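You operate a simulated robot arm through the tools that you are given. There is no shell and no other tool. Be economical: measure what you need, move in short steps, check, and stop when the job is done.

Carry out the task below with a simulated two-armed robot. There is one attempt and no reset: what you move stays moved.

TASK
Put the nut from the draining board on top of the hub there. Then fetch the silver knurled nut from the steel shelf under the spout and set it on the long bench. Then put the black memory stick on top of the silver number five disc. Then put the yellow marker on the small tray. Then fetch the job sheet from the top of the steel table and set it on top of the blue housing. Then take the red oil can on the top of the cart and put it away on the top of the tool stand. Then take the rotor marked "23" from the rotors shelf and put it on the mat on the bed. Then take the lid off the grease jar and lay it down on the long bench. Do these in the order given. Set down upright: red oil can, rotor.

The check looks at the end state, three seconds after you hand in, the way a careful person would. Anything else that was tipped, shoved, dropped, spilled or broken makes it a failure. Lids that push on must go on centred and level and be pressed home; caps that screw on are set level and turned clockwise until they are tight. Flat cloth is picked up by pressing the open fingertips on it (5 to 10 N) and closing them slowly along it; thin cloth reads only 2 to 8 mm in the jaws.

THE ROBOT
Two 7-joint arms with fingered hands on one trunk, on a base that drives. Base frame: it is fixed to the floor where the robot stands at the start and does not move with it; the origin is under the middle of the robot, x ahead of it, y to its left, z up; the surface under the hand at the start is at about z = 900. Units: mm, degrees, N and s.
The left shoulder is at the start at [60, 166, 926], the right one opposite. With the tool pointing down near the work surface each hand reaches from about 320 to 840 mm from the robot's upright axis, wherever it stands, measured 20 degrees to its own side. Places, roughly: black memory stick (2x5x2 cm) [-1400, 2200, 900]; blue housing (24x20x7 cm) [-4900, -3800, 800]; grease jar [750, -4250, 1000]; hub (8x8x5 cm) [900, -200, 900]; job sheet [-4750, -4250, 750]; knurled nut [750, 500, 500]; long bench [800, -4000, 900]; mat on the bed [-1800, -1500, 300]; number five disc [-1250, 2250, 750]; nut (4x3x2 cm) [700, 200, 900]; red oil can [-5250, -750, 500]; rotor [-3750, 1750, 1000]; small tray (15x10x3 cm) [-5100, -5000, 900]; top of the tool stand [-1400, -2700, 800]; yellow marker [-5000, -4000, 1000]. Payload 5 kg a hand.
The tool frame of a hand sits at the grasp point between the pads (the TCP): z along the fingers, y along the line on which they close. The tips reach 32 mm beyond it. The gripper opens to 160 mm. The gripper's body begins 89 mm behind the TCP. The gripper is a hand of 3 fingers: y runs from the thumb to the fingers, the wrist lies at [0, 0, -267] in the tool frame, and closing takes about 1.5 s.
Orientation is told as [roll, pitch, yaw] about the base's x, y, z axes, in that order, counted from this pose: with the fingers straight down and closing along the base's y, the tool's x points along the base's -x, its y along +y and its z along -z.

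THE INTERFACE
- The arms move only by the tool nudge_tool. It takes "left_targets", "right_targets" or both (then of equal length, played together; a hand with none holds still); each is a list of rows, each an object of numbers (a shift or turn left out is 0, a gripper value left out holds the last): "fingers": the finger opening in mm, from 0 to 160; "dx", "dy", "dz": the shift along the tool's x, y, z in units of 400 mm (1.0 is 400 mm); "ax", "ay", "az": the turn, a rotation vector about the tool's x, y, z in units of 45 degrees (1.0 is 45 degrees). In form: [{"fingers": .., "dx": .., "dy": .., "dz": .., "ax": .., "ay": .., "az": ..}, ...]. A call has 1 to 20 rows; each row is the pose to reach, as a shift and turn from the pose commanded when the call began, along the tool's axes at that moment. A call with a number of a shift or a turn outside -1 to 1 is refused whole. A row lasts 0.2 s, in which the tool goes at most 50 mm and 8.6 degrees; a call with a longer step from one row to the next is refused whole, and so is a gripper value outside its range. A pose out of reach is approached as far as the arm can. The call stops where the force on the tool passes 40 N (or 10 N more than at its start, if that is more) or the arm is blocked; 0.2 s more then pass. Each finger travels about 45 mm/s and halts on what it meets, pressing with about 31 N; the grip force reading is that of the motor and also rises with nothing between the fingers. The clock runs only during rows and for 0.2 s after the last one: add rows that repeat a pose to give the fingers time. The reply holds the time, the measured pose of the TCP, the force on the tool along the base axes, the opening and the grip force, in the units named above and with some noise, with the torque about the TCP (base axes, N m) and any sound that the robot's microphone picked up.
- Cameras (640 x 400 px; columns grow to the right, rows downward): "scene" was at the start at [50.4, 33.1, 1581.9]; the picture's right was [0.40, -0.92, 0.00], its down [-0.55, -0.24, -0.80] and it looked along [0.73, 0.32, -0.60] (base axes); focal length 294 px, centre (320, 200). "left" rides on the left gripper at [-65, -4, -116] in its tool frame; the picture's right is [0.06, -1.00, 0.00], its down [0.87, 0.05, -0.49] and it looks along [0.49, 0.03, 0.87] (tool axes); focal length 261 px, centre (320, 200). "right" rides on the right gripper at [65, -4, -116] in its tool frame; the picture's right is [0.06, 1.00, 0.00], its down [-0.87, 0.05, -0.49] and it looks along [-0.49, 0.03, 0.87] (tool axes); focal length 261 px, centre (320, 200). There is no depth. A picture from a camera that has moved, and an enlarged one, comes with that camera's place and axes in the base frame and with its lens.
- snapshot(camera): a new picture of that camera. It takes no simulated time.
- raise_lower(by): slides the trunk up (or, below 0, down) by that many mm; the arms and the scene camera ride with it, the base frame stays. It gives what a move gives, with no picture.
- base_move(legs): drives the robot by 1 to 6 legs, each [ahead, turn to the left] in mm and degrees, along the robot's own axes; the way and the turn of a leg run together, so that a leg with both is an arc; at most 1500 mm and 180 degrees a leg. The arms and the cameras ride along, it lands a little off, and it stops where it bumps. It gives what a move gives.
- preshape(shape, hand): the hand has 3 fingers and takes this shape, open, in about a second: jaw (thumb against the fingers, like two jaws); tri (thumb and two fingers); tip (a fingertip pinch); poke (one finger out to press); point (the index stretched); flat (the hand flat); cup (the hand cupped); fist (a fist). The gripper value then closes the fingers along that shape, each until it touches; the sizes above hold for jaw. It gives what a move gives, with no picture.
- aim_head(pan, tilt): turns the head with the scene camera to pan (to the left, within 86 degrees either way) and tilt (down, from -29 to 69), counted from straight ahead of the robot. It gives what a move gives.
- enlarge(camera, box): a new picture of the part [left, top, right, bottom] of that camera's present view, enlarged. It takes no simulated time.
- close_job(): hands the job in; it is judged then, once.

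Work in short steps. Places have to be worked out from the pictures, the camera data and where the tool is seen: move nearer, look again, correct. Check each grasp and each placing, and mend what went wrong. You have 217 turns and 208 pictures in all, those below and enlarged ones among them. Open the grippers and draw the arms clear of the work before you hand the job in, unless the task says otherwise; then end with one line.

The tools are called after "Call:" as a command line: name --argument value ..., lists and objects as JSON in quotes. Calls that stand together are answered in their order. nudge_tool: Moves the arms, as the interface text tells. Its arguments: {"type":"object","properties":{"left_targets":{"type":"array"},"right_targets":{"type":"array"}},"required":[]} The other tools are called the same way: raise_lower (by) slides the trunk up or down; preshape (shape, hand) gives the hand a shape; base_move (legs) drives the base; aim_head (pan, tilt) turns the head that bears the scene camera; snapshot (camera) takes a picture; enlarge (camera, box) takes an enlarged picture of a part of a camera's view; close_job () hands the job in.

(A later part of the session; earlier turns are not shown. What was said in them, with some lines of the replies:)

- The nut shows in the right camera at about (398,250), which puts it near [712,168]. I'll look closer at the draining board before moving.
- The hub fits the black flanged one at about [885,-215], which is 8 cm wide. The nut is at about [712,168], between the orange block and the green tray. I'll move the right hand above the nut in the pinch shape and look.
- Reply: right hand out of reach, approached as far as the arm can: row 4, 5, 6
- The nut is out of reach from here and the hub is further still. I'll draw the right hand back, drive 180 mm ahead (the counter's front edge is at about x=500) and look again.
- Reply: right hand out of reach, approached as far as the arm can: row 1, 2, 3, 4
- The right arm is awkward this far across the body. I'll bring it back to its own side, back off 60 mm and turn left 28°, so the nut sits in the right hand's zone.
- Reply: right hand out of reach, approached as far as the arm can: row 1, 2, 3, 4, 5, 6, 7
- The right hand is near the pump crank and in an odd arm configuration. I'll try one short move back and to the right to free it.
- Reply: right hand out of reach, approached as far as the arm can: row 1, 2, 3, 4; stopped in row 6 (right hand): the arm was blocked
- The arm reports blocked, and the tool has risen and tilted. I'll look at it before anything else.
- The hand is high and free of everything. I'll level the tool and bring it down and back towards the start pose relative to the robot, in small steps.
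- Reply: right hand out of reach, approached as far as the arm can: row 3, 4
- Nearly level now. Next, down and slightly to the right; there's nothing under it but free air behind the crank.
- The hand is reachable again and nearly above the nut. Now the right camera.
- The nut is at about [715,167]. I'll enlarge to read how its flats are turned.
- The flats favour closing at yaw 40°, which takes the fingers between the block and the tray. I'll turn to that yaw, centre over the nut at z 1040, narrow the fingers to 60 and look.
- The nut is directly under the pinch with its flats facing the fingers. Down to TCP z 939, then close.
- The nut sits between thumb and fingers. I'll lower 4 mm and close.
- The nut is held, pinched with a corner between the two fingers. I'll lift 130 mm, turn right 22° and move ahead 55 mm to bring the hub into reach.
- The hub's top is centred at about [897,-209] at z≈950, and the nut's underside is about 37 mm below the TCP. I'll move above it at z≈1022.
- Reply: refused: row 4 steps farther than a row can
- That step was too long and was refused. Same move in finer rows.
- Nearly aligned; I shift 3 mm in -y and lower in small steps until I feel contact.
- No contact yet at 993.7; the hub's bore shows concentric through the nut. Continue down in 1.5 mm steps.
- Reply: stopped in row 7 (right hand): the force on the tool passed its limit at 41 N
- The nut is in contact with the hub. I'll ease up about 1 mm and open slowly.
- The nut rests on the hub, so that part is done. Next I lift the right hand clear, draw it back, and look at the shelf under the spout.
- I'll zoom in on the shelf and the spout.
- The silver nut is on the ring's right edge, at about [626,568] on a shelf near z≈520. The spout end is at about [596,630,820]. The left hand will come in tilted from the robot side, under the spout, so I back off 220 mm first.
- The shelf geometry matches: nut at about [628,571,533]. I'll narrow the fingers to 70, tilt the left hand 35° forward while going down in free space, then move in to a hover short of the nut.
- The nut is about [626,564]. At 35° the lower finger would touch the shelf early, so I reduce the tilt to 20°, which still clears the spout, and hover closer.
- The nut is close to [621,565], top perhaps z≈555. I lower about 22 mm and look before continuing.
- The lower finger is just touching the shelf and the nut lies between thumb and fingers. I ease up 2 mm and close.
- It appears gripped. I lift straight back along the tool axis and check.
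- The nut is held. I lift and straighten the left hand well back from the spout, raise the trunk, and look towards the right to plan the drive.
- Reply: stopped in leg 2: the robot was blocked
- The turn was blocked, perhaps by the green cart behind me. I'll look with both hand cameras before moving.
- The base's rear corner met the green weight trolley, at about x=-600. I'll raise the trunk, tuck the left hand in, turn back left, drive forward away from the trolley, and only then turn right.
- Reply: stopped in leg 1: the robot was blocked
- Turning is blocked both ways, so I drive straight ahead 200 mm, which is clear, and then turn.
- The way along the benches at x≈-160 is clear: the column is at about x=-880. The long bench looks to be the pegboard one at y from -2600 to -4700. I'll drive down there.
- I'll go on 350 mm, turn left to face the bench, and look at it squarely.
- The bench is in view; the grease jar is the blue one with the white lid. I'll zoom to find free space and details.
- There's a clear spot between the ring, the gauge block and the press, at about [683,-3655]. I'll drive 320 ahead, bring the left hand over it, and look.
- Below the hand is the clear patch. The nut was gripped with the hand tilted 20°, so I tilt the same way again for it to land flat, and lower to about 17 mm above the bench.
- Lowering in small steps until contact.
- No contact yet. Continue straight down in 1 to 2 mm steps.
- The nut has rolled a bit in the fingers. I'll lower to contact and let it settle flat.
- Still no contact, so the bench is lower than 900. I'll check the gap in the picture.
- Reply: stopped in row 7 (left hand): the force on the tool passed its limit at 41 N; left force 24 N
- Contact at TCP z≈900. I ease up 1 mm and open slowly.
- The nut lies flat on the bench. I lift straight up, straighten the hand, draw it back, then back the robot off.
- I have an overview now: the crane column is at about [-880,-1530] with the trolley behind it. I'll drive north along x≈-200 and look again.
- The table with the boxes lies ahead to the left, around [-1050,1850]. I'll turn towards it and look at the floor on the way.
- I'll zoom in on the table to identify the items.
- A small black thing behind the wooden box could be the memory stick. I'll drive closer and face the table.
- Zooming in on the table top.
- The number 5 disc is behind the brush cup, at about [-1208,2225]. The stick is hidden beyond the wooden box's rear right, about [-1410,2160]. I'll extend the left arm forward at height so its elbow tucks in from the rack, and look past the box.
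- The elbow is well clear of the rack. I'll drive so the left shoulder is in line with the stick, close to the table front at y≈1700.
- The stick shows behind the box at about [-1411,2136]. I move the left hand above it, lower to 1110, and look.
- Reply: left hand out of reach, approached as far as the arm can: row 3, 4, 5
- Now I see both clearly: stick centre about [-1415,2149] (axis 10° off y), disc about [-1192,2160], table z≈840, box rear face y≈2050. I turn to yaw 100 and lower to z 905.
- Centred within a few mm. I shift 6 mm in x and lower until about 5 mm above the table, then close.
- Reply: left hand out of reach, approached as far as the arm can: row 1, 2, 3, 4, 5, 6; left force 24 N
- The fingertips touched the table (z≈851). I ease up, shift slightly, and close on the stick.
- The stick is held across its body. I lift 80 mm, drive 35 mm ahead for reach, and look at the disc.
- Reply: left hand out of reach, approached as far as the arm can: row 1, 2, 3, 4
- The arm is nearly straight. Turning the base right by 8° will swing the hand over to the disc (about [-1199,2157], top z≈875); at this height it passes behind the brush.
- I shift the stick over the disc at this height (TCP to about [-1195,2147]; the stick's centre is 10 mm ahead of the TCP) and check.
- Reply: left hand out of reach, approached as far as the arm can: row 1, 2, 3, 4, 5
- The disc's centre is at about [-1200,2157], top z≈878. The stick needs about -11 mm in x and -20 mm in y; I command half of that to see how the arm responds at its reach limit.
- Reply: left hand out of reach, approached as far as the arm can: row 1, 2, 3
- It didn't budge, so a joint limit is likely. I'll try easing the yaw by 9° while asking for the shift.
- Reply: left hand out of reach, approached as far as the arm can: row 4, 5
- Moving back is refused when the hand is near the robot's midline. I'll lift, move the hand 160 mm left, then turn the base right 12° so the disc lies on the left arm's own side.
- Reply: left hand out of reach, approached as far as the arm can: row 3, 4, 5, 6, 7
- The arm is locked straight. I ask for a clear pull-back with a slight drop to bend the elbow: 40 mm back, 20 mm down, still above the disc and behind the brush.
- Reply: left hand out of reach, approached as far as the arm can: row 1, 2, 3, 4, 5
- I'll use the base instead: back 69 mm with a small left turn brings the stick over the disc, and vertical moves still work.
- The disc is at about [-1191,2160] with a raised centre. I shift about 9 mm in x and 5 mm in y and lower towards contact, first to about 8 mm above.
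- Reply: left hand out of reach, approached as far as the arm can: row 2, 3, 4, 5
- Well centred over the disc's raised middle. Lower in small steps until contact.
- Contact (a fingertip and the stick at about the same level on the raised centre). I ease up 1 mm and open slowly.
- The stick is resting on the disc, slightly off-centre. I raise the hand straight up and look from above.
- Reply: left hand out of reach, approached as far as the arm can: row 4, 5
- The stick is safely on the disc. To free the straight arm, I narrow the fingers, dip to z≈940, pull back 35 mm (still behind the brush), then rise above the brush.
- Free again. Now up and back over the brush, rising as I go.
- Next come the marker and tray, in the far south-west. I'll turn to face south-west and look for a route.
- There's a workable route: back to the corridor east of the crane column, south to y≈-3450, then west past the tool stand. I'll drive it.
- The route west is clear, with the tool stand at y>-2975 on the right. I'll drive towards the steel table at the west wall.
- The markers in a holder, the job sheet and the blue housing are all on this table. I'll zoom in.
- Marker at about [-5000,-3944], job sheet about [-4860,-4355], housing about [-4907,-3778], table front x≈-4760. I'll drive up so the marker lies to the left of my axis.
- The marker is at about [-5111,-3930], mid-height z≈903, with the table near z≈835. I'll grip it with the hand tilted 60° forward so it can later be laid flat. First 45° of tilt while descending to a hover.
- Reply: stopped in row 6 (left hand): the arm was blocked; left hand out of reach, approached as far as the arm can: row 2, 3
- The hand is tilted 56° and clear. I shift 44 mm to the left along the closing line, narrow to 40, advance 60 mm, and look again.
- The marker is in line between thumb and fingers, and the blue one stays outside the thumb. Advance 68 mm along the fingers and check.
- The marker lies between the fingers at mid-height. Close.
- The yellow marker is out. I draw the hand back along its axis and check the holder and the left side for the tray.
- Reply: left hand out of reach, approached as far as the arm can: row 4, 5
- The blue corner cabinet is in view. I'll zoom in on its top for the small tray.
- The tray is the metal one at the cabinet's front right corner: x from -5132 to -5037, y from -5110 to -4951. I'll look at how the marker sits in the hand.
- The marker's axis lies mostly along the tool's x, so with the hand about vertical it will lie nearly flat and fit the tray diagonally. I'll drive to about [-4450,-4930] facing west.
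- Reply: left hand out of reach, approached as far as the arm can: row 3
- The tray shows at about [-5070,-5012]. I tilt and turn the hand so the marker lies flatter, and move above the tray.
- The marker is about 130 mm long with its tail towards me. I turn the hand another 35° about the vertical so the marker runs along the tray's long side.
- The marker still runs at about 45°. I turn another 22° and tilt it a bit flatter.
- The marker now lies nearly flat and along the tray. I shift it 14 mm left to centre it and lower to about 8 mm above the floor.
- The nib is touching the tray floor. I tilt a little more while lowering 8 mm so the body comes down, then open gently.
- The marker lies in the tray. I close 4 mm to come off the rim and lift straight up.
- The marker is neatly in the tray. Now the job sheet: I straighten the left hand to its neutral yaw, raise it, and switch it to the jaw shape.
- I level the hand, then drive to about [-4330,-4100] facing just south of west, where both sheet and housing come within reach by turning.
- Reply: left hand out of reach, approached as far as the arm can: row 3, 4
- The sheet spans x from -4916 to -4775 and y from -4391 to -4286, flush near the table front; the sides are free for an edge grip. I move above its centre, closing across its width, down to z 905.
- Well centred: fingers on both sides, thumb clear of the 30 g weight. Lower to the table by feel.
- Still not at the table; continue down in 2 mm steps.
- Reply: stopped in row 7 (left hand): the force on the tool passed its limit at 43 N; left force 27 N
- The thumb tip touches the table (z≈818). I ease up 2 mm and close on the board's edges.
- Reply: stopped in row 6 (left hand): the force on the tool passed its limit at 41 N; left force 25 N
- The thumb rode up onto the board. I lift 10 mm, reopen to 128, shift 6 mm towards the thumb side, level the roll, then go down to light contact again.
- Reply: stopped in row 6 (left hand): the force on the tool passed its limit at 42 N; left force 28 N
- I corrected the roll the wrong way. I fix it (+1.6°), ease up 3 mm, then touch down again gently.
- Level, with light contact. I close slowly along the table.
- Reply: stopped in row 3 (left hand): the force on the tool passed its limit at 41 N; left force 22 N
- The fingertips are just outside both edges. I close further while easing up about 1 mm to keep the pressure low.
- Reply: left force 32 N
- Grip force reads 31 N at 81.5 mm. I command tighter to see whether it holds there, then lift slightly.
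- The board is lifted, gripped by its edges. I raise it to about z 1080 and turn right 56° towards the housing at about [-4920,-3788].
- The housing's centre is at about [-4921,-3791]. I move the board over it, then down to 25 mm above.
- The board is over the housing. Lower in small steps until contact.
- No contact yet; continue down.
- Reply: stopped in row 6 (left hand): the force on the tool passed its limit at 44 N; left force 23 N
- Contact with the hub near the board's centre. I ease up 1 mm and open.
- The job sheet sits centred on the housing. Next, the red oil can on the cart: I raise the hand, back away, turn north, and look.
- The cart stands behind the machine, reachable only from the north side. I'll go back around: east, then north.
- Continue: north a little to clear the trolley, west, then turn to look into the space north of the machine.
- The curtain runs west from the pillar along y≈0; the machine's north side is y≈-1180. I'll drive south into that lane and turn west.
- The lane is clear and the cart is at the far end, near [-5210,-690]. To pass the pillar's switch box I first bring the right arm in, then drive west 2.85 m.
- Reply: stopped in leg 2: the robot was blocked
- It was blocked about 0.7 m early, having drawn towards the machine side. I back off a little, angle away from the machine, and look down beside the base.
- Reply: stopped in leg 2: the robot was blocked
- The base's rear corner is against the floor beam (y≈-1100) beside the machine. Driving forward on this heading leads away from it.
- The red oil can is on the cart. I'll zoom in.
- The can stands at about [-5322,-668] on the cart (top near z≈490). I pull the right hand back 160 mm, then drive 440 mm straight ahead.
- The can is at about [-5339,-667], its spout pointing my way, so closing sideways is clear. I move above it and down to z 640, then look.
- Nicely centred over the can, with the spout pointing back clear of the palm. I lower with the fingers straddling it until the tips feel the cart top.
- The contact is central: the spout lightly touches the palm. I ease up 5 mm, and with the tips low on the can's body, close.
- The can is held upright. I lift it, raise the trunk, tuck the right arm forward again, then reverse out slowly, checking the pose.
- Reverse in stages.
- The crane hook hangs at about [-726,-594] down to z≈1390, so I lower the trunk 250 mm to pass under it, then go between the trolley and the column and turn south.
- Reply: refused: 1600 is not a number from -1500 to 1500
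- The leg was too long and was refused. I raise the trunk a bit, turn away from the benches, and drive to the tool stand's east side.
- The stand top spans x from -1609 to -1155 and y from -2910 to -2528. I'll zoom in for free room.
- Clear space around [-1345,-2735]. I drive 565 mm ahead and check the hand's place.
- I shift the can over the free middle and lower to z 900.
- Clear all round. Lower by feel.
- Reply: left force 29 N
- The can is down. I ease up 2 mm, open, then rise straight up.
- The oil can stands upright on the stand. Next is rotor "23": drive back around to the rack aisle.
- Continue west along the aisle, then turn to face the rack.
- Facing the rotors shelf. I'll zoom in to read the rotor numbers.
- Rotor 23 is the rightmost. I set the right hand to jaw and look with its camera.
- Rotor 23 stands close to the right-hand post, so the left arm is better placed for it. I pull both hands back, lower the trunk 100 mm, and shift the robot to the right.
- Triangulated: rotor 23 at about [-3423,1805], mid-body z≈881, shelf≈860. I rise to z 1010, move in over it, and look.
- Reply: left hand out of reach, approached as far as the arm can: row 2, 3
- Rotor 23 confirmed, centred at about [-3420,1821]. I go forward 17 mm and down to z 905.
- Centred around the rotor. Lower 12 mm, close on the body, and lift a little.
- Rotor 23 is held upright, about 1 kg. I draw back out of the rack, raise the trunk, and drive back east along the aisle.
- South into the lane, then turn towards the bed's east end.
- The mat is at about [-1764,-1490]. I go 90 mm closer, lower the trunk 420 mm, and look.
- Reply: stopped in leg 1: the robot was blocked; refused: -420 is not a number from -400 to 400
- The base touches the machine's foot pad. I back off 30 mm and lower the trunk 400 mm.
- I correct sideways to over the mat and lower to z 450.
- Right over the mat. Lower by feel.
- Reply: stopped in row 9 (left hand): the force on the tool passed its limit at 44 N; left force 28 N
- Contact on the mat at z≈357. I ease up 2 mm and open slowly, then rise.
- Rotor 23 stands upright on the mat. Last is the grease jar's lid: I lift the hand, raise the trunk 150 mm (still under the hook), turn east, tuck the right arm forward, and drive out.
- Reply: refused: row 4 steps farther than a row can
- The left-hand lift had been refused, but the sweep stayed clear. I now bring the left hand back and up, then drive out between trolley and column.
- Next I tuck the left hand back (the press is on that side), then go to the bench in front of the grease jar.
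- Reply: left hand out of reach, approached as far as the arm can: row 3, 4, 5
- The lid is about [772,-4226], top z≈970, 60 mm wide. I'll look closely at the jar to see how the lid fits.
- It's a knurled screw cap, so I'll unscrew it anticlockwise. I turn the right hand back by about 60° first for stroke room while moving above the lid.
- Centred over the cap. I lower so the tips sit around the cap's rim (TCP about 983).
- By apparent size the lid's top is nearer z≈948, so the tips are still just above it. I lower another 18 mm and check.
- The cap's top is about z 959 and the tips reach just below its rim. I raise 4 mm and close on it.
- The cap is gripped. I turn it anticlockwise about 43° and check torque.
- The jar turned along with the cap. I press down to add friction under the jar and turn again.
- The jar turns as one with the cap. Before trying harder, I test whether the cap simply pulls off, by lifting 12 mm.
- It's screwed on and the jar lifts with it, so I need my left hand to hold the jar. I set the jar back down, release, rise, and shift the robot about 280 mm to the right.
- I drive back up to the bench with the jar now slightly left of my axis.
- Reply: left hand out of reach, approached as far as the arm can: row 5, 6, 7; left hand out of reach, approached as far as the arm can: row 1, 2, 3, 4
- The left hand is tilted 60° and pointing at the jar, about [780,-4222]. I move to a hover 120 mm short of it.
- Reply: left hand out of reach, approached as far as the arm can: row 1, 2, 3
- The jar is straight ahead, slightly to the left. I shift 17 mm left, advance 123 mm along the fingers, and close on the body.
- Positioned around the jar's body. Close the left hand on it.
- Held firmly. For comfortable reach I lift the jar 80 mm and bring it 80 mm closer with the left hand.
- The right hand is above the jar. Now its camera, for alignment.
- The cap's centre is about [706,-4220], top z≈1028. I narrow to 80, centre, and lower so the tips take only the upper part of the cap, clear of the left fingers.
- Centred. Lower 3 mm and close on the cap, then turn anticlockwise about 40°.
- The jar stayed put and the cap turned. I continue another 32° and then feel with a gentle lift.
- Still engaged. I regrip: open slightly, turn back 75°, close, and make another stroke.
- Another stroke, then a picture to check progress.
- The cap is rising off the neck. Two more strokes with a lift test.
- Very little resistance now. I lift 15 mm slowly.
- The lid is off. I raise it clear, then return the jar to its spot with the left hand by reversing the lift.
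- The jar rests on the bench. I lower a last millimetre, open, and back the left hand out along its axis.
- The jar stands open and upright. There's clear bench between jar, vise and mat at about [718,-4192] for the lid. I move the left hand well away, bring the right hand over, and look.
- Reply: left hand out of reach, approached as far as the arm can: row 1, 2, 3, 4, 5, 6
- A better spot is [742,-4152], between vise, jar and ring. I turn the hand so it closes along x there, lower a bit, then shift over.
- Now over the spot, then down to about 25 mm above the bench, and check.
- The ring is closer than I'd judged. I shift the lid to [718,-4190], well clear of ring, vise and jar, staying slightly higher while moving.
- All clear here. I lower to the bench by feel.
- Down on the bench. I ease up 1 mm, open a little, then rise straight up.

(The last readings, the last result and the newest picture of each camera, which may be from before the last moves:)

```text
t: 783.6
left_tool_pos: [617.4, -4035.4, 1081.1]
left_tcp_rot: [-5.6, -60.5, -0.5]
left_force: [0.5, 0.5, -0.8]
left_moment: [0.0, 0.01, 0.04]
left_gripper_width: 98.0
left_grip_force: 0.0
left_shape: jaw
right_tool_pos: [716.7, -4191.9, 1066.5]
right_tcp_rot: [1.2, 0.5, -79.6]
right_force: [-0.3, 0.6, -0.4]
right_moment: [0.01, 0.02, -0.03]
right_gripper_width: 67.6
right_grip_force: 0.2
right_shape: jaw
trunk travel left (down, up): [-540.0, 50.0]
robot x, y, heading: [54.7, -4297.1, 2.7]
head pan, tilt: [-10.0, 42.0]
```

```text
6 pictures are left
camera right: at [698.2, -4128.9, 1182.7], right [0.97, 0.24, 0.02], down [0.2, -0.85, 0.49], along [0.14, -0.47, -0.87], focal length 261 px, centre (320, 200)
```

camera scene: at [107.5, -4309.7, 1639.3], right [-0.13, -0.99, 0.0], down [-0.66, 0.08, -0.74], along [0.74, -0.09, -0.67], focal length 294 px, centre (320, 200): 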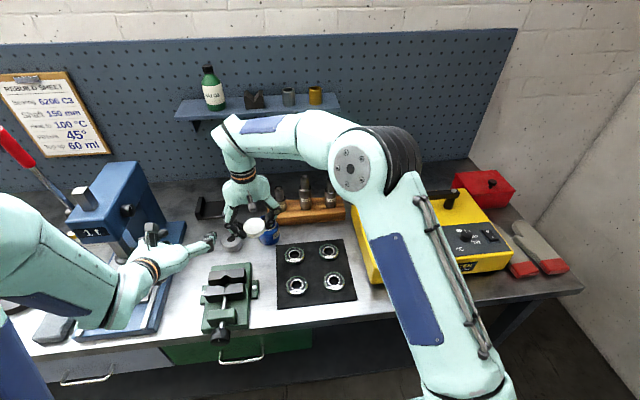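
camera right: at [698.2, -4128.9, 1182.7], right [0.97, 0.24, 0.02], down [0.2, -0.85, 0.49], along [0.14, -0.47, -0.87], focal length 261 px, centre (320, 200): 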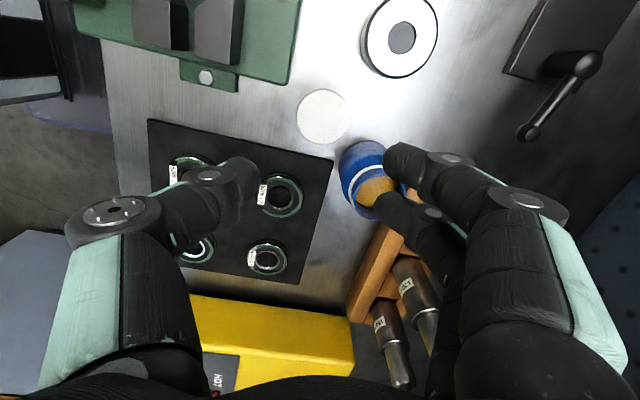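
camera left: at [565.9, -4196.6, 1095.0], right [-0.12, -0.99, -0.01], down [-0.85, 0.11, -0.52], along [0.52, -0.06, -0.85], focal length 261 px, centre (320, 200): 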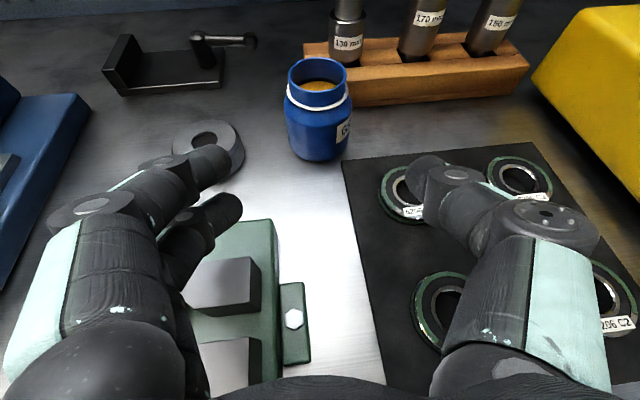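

The lid lies flat on the bench and the jar stands upright. I open the right hand wider, rise, and back the robot away for a final look.

Call:
nudge_tool --right_targets '[{"dz": -0.05, "fingers": 80}, {"dz": -0.1, "fingers": 100}, {"dz": -0.15, "fingers": 100}, {"dz": -0.15, "fingers": 100}]'

Call:
base_move --legs '[[-450, 0]]'

Call:
aim_head --pan 15 --tilt 33

Call:
snapshot --camera "scene"

```text
t: 784.6
left_tool_pos: [616.4, -4036.6, 1080.9]
left_tcp_rot: [-5.5, -60.5, -0.4]
left_force: [0.2, -0.4, -0.4]
left_moment: [-0.03, -0.03, 0.0]
left_gripper_width: 97.8
left_grip_force: 0.1
left_shape: jaw
right_tool_pos: [716.7, -4191.5, 1125.1]
right_tcp_rot: [1.2, 0.4, -79.6]
right_force: [-0.1, -0.4, -0.1]
right_moment: [-0.03, 0.02, -0.02]
right_gripper_width: 99.6
right_grip_force: 0.0
right_shape: jaw
trunk travel left (down, up): [-540.0, 50.0]
robot x, y, heading: [57.5, -4294.7, 2.6]
head pan, tilt: [-10.0, 42.0]
```

```text
t: 787.3
left_tool_pos: [174.6, -4057.1, 1081.5]
left_tcp_rot: [-5.6, -60.5, -0.5]
left_force: [0.5, -1.1, 1.0]
left_moment: [0.0, -0.01, 0.01]
left_gripper_width: 98.1
left_grip_force: 0.0
left_shape: jaw
right_tool_pos: [273.7, -4212.1, 1126.4]
right_tcp_rot: [1.1, 0.5, -79.8]
right_force: [0.4, 0.3, 0.3]
right_moment: [-0.06, -0.01, 0.0]
right_gripper_width: 99.4
right_grip_force: 0.0
right_shape: jaw
trunk travel left (down, up): [-540.0, 50.0]
robot x, y, heading: [-387.8, -4318.2, 2.5]
head pan, tilt: [-10.0, 42.0]
```

```text
t: 788.2
left_tool_pos: [175.8, -4058.4, 1081.2]
left_tcp_rot: [-5.5, -60.5, -0.5]
left_force: [-0.6, -0.6, 0.2]
left_moment: [0.05, -0.02, 0.02]
left_gripper_width: 97.6
left_grip_force: 0.2
left_shape: jaw
right_tool_pos: [274.4, -4212.8, 1124.9]
right_tcp_rot: [1.2, 0.5, -79.7]
right_force: [-0.9, -0.3, 0.4]
right_moment: [0.01, -0.03, -0.06]
right_gripper_width: 99.6
right_grip_force: 0.1
right_shape: jaw
trunk travel left (down, up): [-540.0, 50.0]
robot x, y, heading: [-387.4, -4318.8, 2.6]
head pan, tilt: [15.0, 33.0]
```

```text
5 pictures are left
camera scene: at [-331.5, -4293.1, 1652.8], right [0.3, -0.95, 0.0], down [-0.52, -0.16, -0.84], along [0.8, 0.25, -0.55], focal length 294 px, centre (320, 200)
```

scene: 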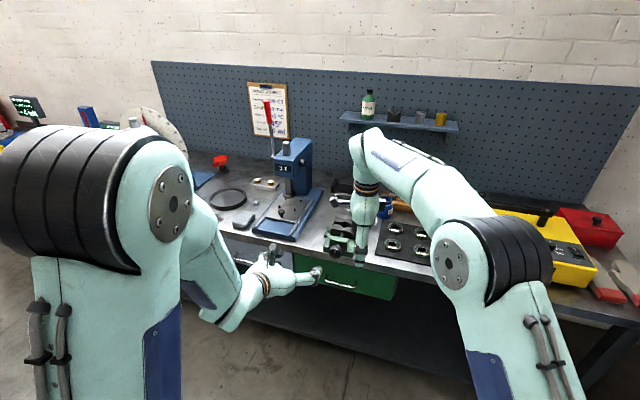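

The arms are clear and nothing is in either hand. All eight items are done, in order, so I'm handing in.

Call:
close_job

```text
The job is handed in.
```

All eight tasks were done in the order given and the job is handed in. The memory stick sits a little off-centre on the number five disc, and the grease jar was turned and moved a couple of centimetres while I got its screw cap off.
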